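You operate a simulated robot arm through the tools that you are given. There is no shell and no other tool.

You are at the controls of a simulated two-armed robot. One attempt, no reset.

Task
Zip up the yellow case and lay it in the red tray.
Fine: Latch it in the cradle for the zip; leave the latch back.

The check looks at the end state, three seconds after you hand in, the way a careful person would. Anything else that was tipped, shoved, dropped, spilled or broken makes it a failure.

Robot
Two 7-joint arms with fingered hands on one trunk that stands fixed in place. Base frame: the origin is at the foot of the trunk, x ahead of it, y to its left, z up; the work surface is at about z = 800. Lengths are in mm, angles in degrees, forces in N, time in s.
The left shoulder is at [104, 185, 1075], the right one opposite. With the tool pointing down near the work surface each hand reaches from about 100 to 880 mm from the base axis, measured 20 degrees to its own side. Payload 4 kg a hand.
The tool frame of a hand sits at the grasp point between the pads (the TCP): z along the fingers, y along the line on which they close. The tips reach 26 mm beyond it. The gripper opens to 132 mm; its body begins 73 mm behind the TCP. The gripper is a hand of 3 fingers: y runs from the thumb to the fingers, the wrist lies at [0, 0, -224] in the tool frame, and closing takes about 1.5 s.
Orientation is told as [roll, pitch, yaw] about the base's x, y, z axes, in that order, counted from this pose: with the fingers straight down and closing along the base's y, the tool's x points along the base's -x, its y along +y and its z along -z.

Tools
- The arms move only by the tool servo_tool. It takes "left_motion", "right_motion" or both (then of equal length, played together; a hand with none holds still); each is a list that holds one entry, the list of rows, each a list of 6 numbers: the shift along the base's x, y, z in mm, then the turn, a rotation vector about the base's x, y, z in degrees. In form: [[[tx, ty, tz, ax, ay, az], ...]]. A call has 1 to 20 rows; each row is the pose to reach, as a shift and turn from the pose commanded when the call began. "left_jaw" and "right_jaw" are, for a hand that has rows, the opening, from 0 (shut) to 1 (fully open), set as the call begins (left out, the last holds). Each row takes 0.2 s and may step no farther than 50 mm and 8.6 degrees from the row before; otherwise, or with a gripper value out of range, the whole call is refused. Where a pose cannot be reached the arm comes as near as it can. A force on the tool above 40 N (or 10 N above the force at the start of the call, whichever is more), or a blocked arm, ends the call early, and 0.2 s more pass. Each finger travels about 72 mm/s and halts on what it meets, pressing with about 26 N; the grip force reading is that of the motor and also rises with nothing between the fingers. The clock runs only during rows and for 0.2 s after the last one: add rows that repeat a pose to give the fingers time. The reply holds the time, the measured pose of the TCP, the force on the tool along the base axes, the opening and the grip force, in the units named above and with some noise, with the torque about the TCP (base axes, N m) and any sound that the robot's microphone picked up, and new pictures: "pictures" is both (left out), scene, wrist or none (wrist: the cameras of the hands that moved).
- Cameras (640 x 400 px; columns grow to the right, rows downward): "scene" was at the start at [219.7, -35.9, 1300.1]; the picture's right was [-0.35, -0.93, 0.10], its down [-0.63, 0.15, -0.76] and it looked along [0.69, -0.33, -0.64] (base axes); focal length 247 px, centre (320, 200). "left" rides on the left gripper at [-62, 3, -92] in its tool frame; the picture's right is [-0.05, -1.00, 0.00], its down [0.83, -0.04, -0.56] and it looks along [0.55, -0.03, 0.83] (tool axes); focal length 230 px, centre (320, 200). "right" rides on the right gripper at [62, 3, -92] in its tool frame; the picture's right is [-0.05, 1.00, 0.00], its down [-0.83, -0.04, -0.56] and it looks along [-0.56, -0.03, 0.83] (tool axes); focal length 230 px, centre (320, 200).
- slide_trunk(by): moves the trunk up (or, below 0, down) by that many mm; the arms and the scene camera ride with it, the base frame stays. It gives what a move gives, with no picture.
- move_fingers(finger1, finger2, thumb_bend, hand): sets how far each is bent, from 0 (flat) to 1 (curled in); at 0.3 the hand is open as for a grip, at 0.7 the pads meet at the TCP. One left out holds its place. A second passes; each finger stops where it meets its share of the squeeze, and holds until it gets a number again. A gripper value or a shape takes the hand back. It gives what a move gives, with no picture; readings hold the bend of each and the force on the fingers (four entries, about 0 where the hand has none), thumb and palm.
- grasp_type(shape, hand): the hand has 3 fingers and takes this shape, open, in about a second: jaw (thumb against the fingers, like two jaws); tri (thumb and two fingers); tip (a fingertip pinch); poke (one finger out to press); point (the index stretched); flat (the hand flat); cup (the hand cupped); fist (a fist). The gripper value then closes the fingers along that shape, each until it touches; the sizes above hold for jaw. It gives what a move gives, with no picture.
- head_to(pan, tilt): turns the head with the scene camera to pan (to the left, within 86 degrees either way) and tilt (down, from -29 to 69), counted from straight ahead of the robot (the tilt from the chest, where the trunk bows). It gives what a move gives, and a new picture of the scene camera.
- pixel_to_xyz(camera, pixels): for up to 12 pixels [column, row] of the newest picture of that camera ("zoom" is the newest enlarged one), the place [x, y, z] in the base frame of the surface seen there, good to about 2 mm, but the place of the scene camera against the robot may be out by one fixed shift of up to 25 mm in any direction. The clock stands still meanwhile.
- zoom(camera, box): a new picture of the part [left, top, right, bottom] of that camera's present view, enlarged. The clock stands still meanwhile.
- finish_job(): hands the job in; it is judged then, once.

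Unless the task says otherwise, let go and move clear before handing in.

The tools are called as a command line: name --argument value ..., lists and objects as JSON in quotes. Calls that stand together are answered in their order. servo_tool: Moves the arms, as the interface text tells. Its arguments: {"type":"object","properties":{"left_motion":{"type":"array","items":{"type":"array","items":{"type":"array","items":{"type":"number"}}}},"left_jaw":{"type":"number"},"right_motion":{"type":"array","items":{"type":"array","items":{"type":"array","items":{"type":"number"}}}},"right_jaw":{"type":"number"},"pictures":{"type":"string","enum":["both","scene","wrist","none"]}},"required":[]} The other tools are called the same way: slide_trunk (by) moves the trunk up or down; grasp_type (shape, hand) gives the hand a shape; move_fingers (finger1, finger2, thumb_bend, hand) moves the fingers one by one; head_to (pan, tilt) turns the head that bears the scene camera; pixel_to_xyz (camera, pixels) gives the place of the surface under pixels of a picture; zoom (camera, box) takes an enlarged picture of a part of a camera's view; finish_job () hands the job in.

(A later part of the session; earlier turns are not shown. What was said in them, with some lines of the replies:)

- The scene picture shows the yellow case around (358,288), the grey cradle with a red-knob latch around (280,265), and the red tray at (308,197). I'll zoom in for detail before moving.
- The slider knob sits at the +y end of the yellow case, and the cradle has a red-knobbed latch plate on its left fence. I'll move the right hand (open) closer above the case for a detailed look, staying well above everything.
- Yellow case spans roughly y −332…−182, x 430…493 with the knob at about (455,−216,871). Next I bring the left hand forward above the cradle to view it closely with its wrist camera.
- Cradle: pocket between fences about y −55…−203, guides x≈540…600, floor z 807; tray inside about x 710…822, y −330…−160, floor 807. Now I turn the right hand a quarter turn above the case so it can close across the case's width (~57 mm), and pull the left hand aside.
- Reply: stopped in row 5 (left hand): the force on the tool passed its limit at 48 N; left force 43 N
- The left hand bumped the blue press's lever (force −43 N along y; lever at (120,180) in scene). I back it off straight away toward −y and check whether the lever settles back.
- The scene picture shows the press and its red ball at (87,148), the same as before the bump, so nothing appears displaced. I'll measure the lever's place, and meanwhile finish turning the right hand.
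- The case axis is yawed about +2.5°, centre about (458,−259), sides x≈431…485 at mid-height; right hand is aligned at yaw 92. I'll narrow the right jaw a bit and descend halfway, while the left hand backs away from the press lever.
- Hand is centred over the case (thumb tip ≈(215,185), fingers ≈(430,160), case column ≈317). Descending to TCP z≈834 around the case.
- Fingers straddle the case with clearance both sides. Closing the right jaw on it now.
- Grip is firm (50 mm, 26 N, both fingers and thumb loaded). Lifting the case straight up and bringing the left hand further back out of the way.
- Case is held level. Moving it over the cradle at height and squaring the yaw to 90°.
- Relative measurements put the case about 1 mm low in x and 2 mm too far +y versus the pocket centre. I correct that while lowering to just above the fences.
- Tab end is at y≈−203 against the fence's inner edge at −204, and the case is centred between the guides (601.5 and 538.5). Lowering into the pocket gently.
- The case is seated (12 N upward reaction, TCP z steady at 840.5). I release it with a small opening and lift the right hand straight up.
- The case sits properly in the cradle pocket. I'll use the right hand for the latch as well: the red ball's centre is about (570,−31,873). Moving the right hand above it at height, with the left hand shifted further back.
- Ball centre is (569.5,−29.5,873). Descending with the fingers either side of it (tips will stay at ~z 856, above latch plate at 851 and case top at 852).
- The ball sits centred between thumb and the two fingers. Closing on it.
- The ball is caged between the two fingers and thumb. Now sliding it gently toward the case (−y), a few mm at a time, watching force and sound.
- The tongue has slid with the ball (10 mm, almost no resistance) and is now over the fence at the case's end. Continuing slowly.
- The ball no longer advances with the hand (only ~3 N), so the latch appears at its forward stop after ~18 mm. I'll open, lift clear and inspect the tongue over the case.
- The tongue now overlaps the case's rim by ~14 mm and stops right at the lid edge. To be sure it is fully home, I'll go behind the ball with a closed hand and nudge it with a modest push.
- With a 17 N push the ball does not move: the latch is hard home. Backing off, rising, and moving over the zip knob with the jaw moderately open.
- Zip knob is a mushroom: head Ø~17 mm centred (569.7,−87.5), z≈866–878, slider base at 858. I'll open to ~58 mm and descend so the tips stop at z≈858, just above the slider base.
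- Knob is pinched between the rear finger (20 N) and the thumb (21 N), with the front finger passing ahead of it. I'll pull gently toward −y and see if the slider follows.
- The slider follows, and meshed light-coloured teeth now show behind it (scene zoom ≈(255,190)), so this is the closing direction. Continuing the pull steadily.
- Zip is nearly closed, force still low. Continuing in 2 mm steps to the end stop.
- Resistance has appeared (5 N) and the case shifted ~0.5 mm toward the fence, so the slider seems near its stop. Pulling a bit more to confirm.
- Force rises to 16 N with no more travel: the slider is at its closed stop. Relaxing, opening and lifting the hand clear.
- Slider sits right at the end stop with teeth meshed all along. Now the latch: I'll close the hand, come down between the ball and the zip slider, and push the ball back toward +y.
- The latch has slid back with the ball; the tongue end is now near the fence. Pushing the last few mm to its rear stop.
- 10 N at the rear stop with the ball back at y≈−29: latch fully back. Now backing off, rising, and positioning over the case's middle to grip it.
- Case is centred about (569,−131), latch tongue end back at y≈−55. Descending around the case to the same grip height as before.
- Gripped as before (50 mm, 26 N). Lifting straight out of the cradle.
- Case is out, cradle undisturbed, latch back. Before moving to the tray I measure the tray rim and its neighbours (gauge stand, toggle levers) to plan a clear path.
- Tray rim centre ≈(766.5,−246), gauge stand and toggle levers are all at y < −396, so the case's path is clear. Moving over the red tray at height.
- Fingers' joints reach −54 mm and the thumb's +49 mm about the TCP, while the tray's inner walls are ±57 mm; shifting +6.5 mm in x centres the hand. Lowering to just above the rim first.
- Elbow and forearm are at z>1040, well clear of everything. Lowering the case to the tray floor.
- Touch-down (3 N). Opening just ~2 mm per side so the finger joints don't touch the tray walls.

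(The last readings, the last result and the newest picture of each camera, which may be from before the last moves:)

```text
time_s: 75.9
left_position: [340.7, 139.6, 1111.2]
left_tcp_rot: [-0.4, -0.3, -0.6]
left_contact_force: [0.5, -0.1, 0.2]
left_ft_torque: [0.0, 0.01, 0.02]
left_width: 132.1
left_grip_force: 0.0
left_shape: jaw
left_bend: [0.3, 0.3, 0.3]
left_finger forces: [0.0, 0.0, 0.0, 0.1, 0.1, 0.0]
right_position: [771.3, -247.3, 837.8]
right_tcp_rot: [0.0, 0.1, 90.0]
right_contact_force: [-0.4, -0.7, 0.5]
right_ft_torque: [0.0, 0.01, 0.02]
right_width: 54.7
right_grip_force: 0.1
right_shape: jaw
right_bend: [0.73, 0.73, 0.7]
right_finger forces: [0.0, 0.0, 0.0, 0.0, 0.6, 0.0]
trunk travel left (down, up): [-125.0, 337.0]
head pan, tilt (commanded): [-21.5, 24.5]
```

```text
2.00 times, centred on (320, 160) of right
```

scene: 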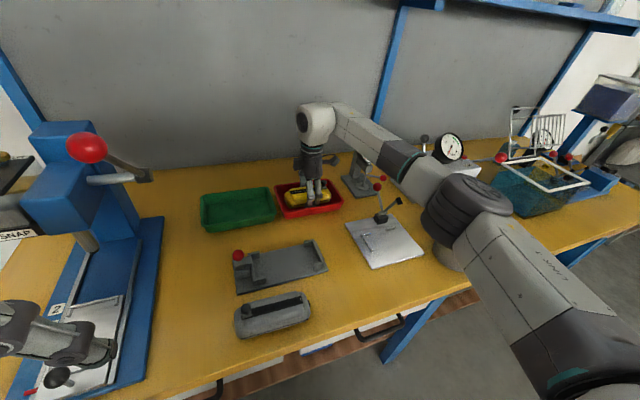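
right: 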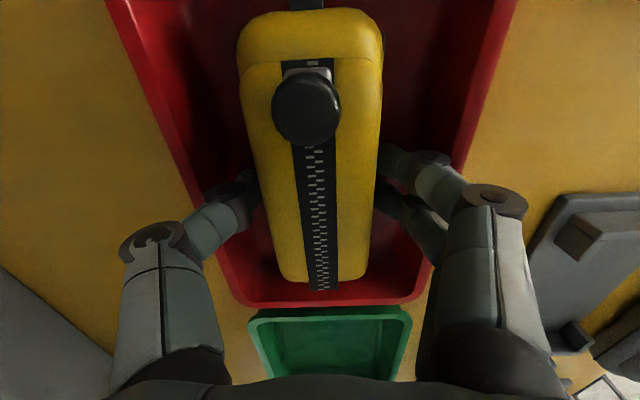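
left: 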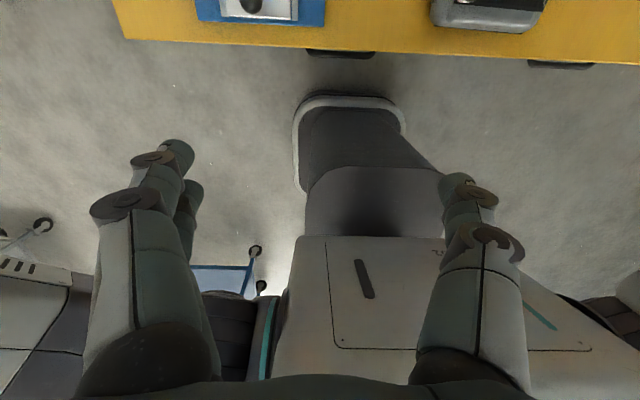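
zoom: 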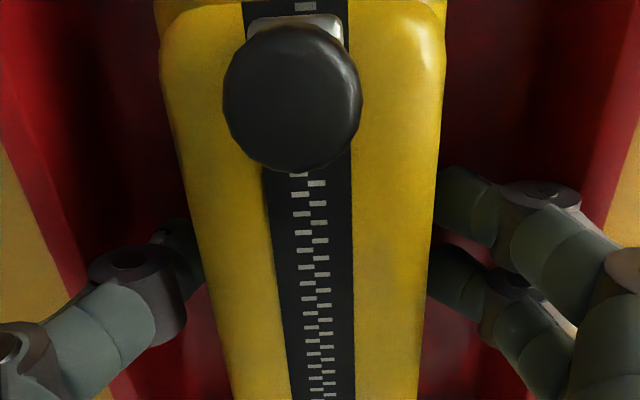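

Released (54.7 mm, no grip). A trace of thumb contact remains, so I shift ~1 mm in x and rise slowly.

servo_tool --right_motion '[[[0.8, 0, 0.5, 0, 0, 0], [1, 0, 3, 0, 0, 0], [1, 0, 7, 0, 0, 0], [1, 0, 12, 0, 0, 0]]]' --pictures "both"

zoom --camera "scene" --box '[260, 150, 360, 225]'

```text
time_s: 76.9
left_position: [340.8, 141.2, 1112.5]
left_tcp_rot: [-0.4, -0.1, -0.6]
left_contact_force: [-0.5, 0.3, 0.1]
left_ft_torque: [0.01, -0.03, -0.01]
left_width: 131.7
left_grip_force: 0.1
left_shape: jaw
left_bend: [0.3, 0.3, 0.3]
left_finger forces: [0.0, 0.0, 0.0, 0.1, 0.0, 0.0]
right_position: [773.0, -248.3, 848.0]
right_tcp_rot: [0.0, 0.0, 90.0]
right_contact_force: [0.0, 0.4, 0.0]
right_ft_torque: [0.0, 0.02, -0.02]
right_width: 55.3
right_grip_force: 0.1
right_shape: jaw
right_bend: [0.73, 0.73, 0.7]
right_finger forces: [0.1, 0.0, 0.1, 0.0, 0.2, 0.0]
trunk travel left (down, up): [-125.0, 337.0]
head pan, tilt (commanded): [-21.5, 24.5]
```

scene: 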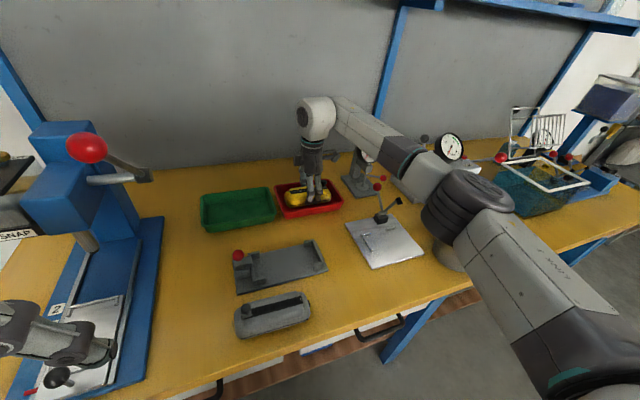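
right: 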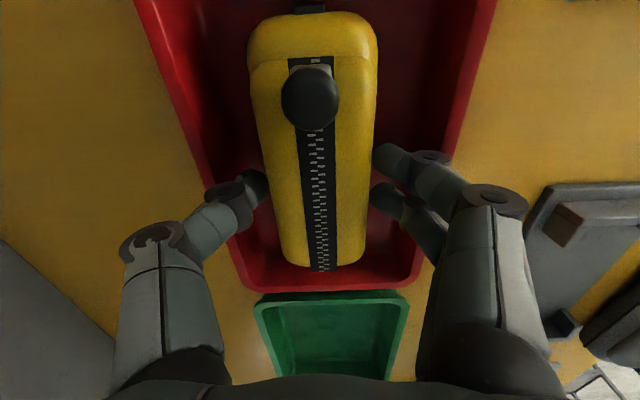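

```text
5.33 times, centred on (310, 188) of scene
```

zoom: 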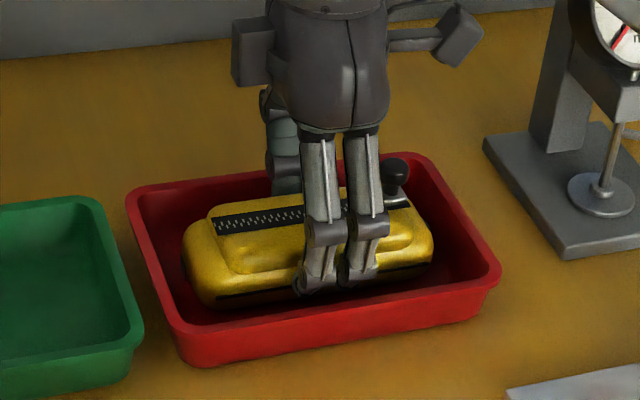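

The case stays put in the tray as the hand rises. Lifting clear and moving back.

servo_tool --right_motion '[[[0, 0, 10, 0, 0, 0], [0, 0, 25, 0, 0, 0], [0, 0, 50, 0, 0, 0], [0, 0, 85, 0, 0, 0], [-5, 0, 120, 0, 0, 0], [-45, 5, 130, 0, 0, 0], [-90, 5, 135, 0, 0, 0], [-135, 5, 140, 0, 0, 0], [-180, 0, 140, 0, 0, 0], [-220, -5, 140, 0, 0, 0], [-220, -5, 140, 0, 0, 0]]]' --pictures "both"

zoom --camera "scene" --box '[190, 150, 360, 310]'

zoom --camera "scene" --box '[10, 100, 180, 230]'

```text
time_s: 79.3
left_position: [340.1, 139.9, 1112.1]
left_tcp_rot: [-0.5, -0.2, -0.6]
left_contact_force: [0.5, -0.4, 0.5]
left_ft_torque: [-0.03, 0.0, 0.02]
left_width: 131.9
left_grip_force: 0.1
left_shape: jaw
left_bend: [0.3, 0.3, 0.3]
left_finger forces: [0.0, 0.0, 0.1, 0.0, 0.1, 0.0]
right_position: [551.3, -253.2, 987.0]
right_tcp_rot: [0.1, 0.1, 90.0]
right_contact_force: [0.9, -0.2, -0.5]
right_ft_torque: [0.0, 0.02, -0.01]
right_width: 54.7
right_grip_force: 0.0
right_shape: jaw
right_bend: [0.73, 0.73, 0.7]
right_finger forces: [0.1, 0.1, 0.0, 0.0, 0.0, 0.1]
trunk travel left (down, up): [-125.0, 337.0]
head pan, tilt (commanded): [-21.5, 24.5]
```

scene: 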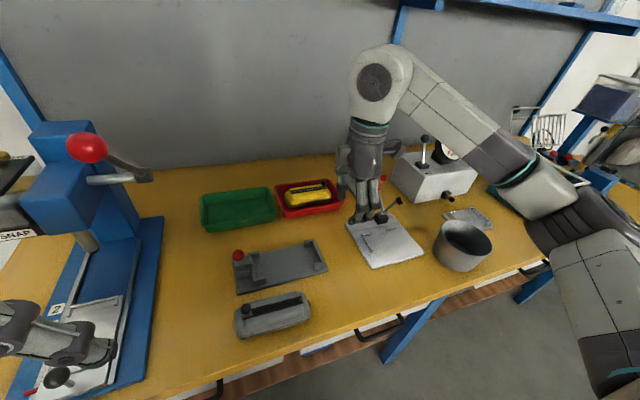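
right: 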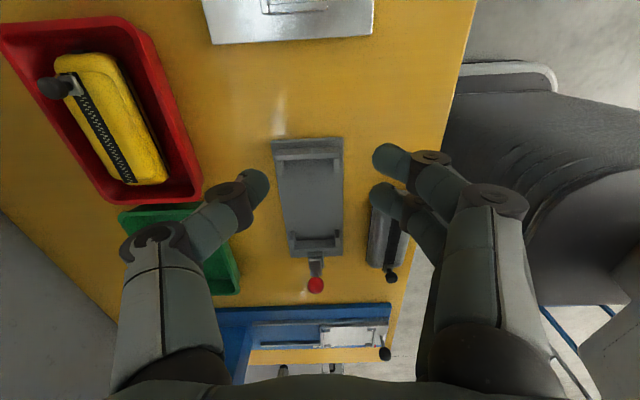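

```text
2.50 times, centred on (275, 230) of scene
```

zoom: 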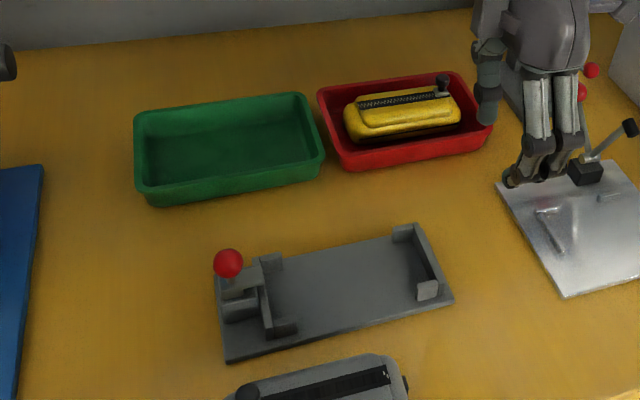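

```text
3.08 times, centred on (95, 165) of scene
```

zoom: 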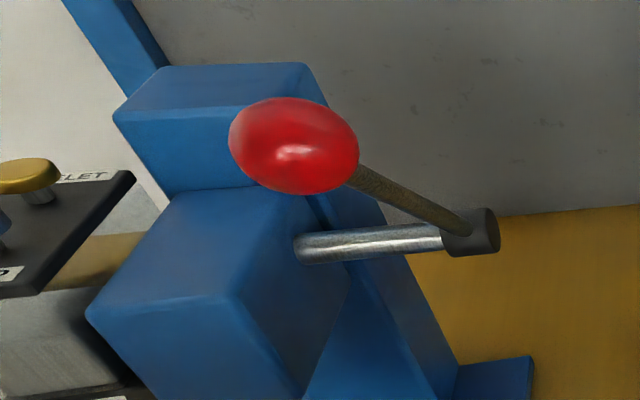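

zoom --camera "scene" --box '[265, 170, 350, 222]'

zoom --camera "right" --box '[0, 0, 210, 220]'

zoom --camera "right" --box '[255, 125, 365, 300]'

zoom --camera "scene" --box '[225, 230, 335, 299]'

```text
7.53 times, centred on (308, 196) of scene
```

zoom: 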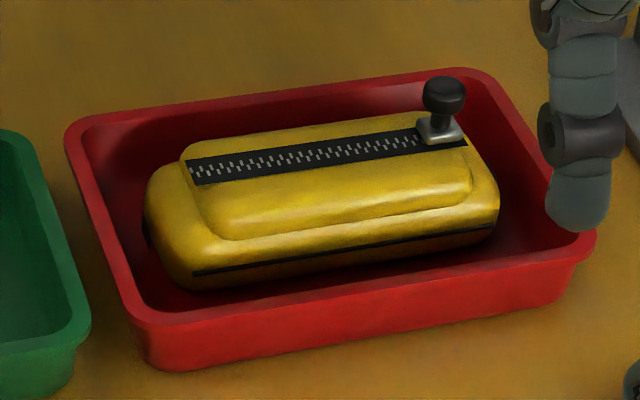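

```text
1.82 times, centred on (105, 110) of right
```

zoom: 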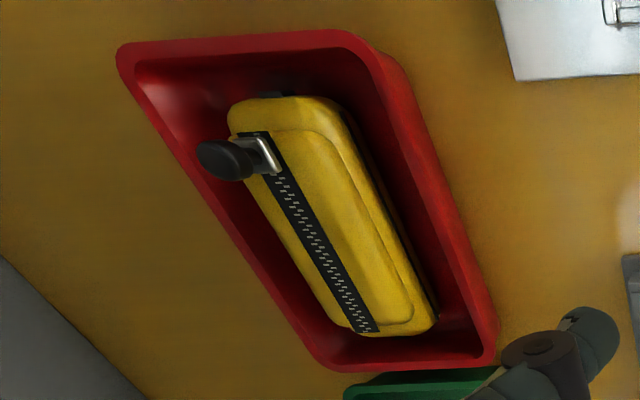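

```text
2.29 times, centred on (310, 212) of right
```

zoom: 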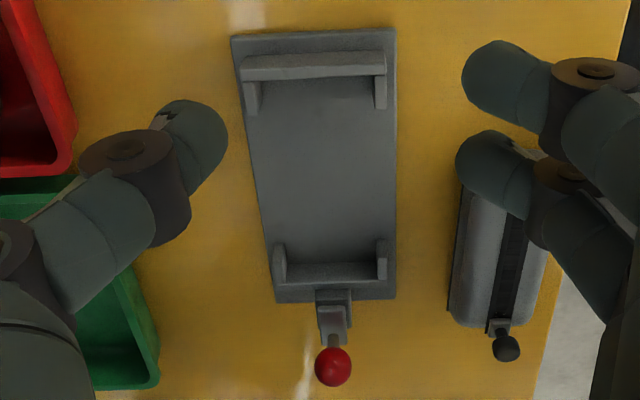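

```text
5.80 times, centred on (280, 264) of scene
```

zoom: 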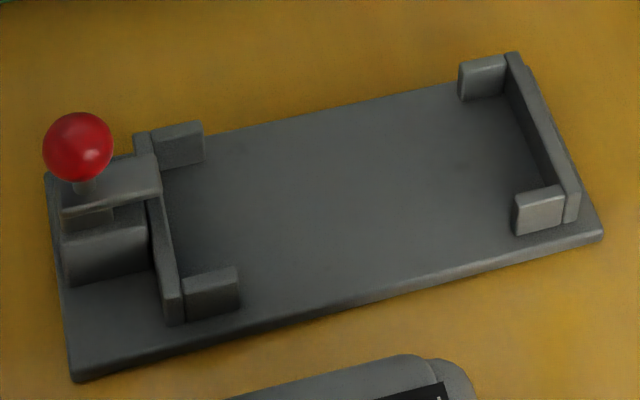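

The final pictures show the yellow case lying flat in the red tray, with the slider at the closed end and teeth meshed along the whole zip. The cradle is where it started and the latch ball is back at its original place. The grey case, green tray and press lever look unchanged, including the lever the left hand bumped early on. Both hands are clear, so I'm handing in.

finish_job

```text
The job is handed in.
```

The yellow case is zipped shut and lying flat in the red tray. The job has been handed in, but I haven't seen the result of the check.

- **Zip:** I seated the case in the cradle and slid the latch forward to its hard stop over the case. Then I pulled the slider until it stopped, and the teeth are meshed along the full length.
- **Latch:** I pushed it back to its rear stop before lifting the case out. In the final picture the latch and cradle look the same as at the start.
- **Bump:** Early on, my left hand hit the blue press's lever with about 48 N, which stopped the move. I backed off straight away, and in later pictures the press and lever look the same as before.

Nothing else on the bench appears to have been tipped, shoved or dropped. Both hands were clear of everything at hand-in.
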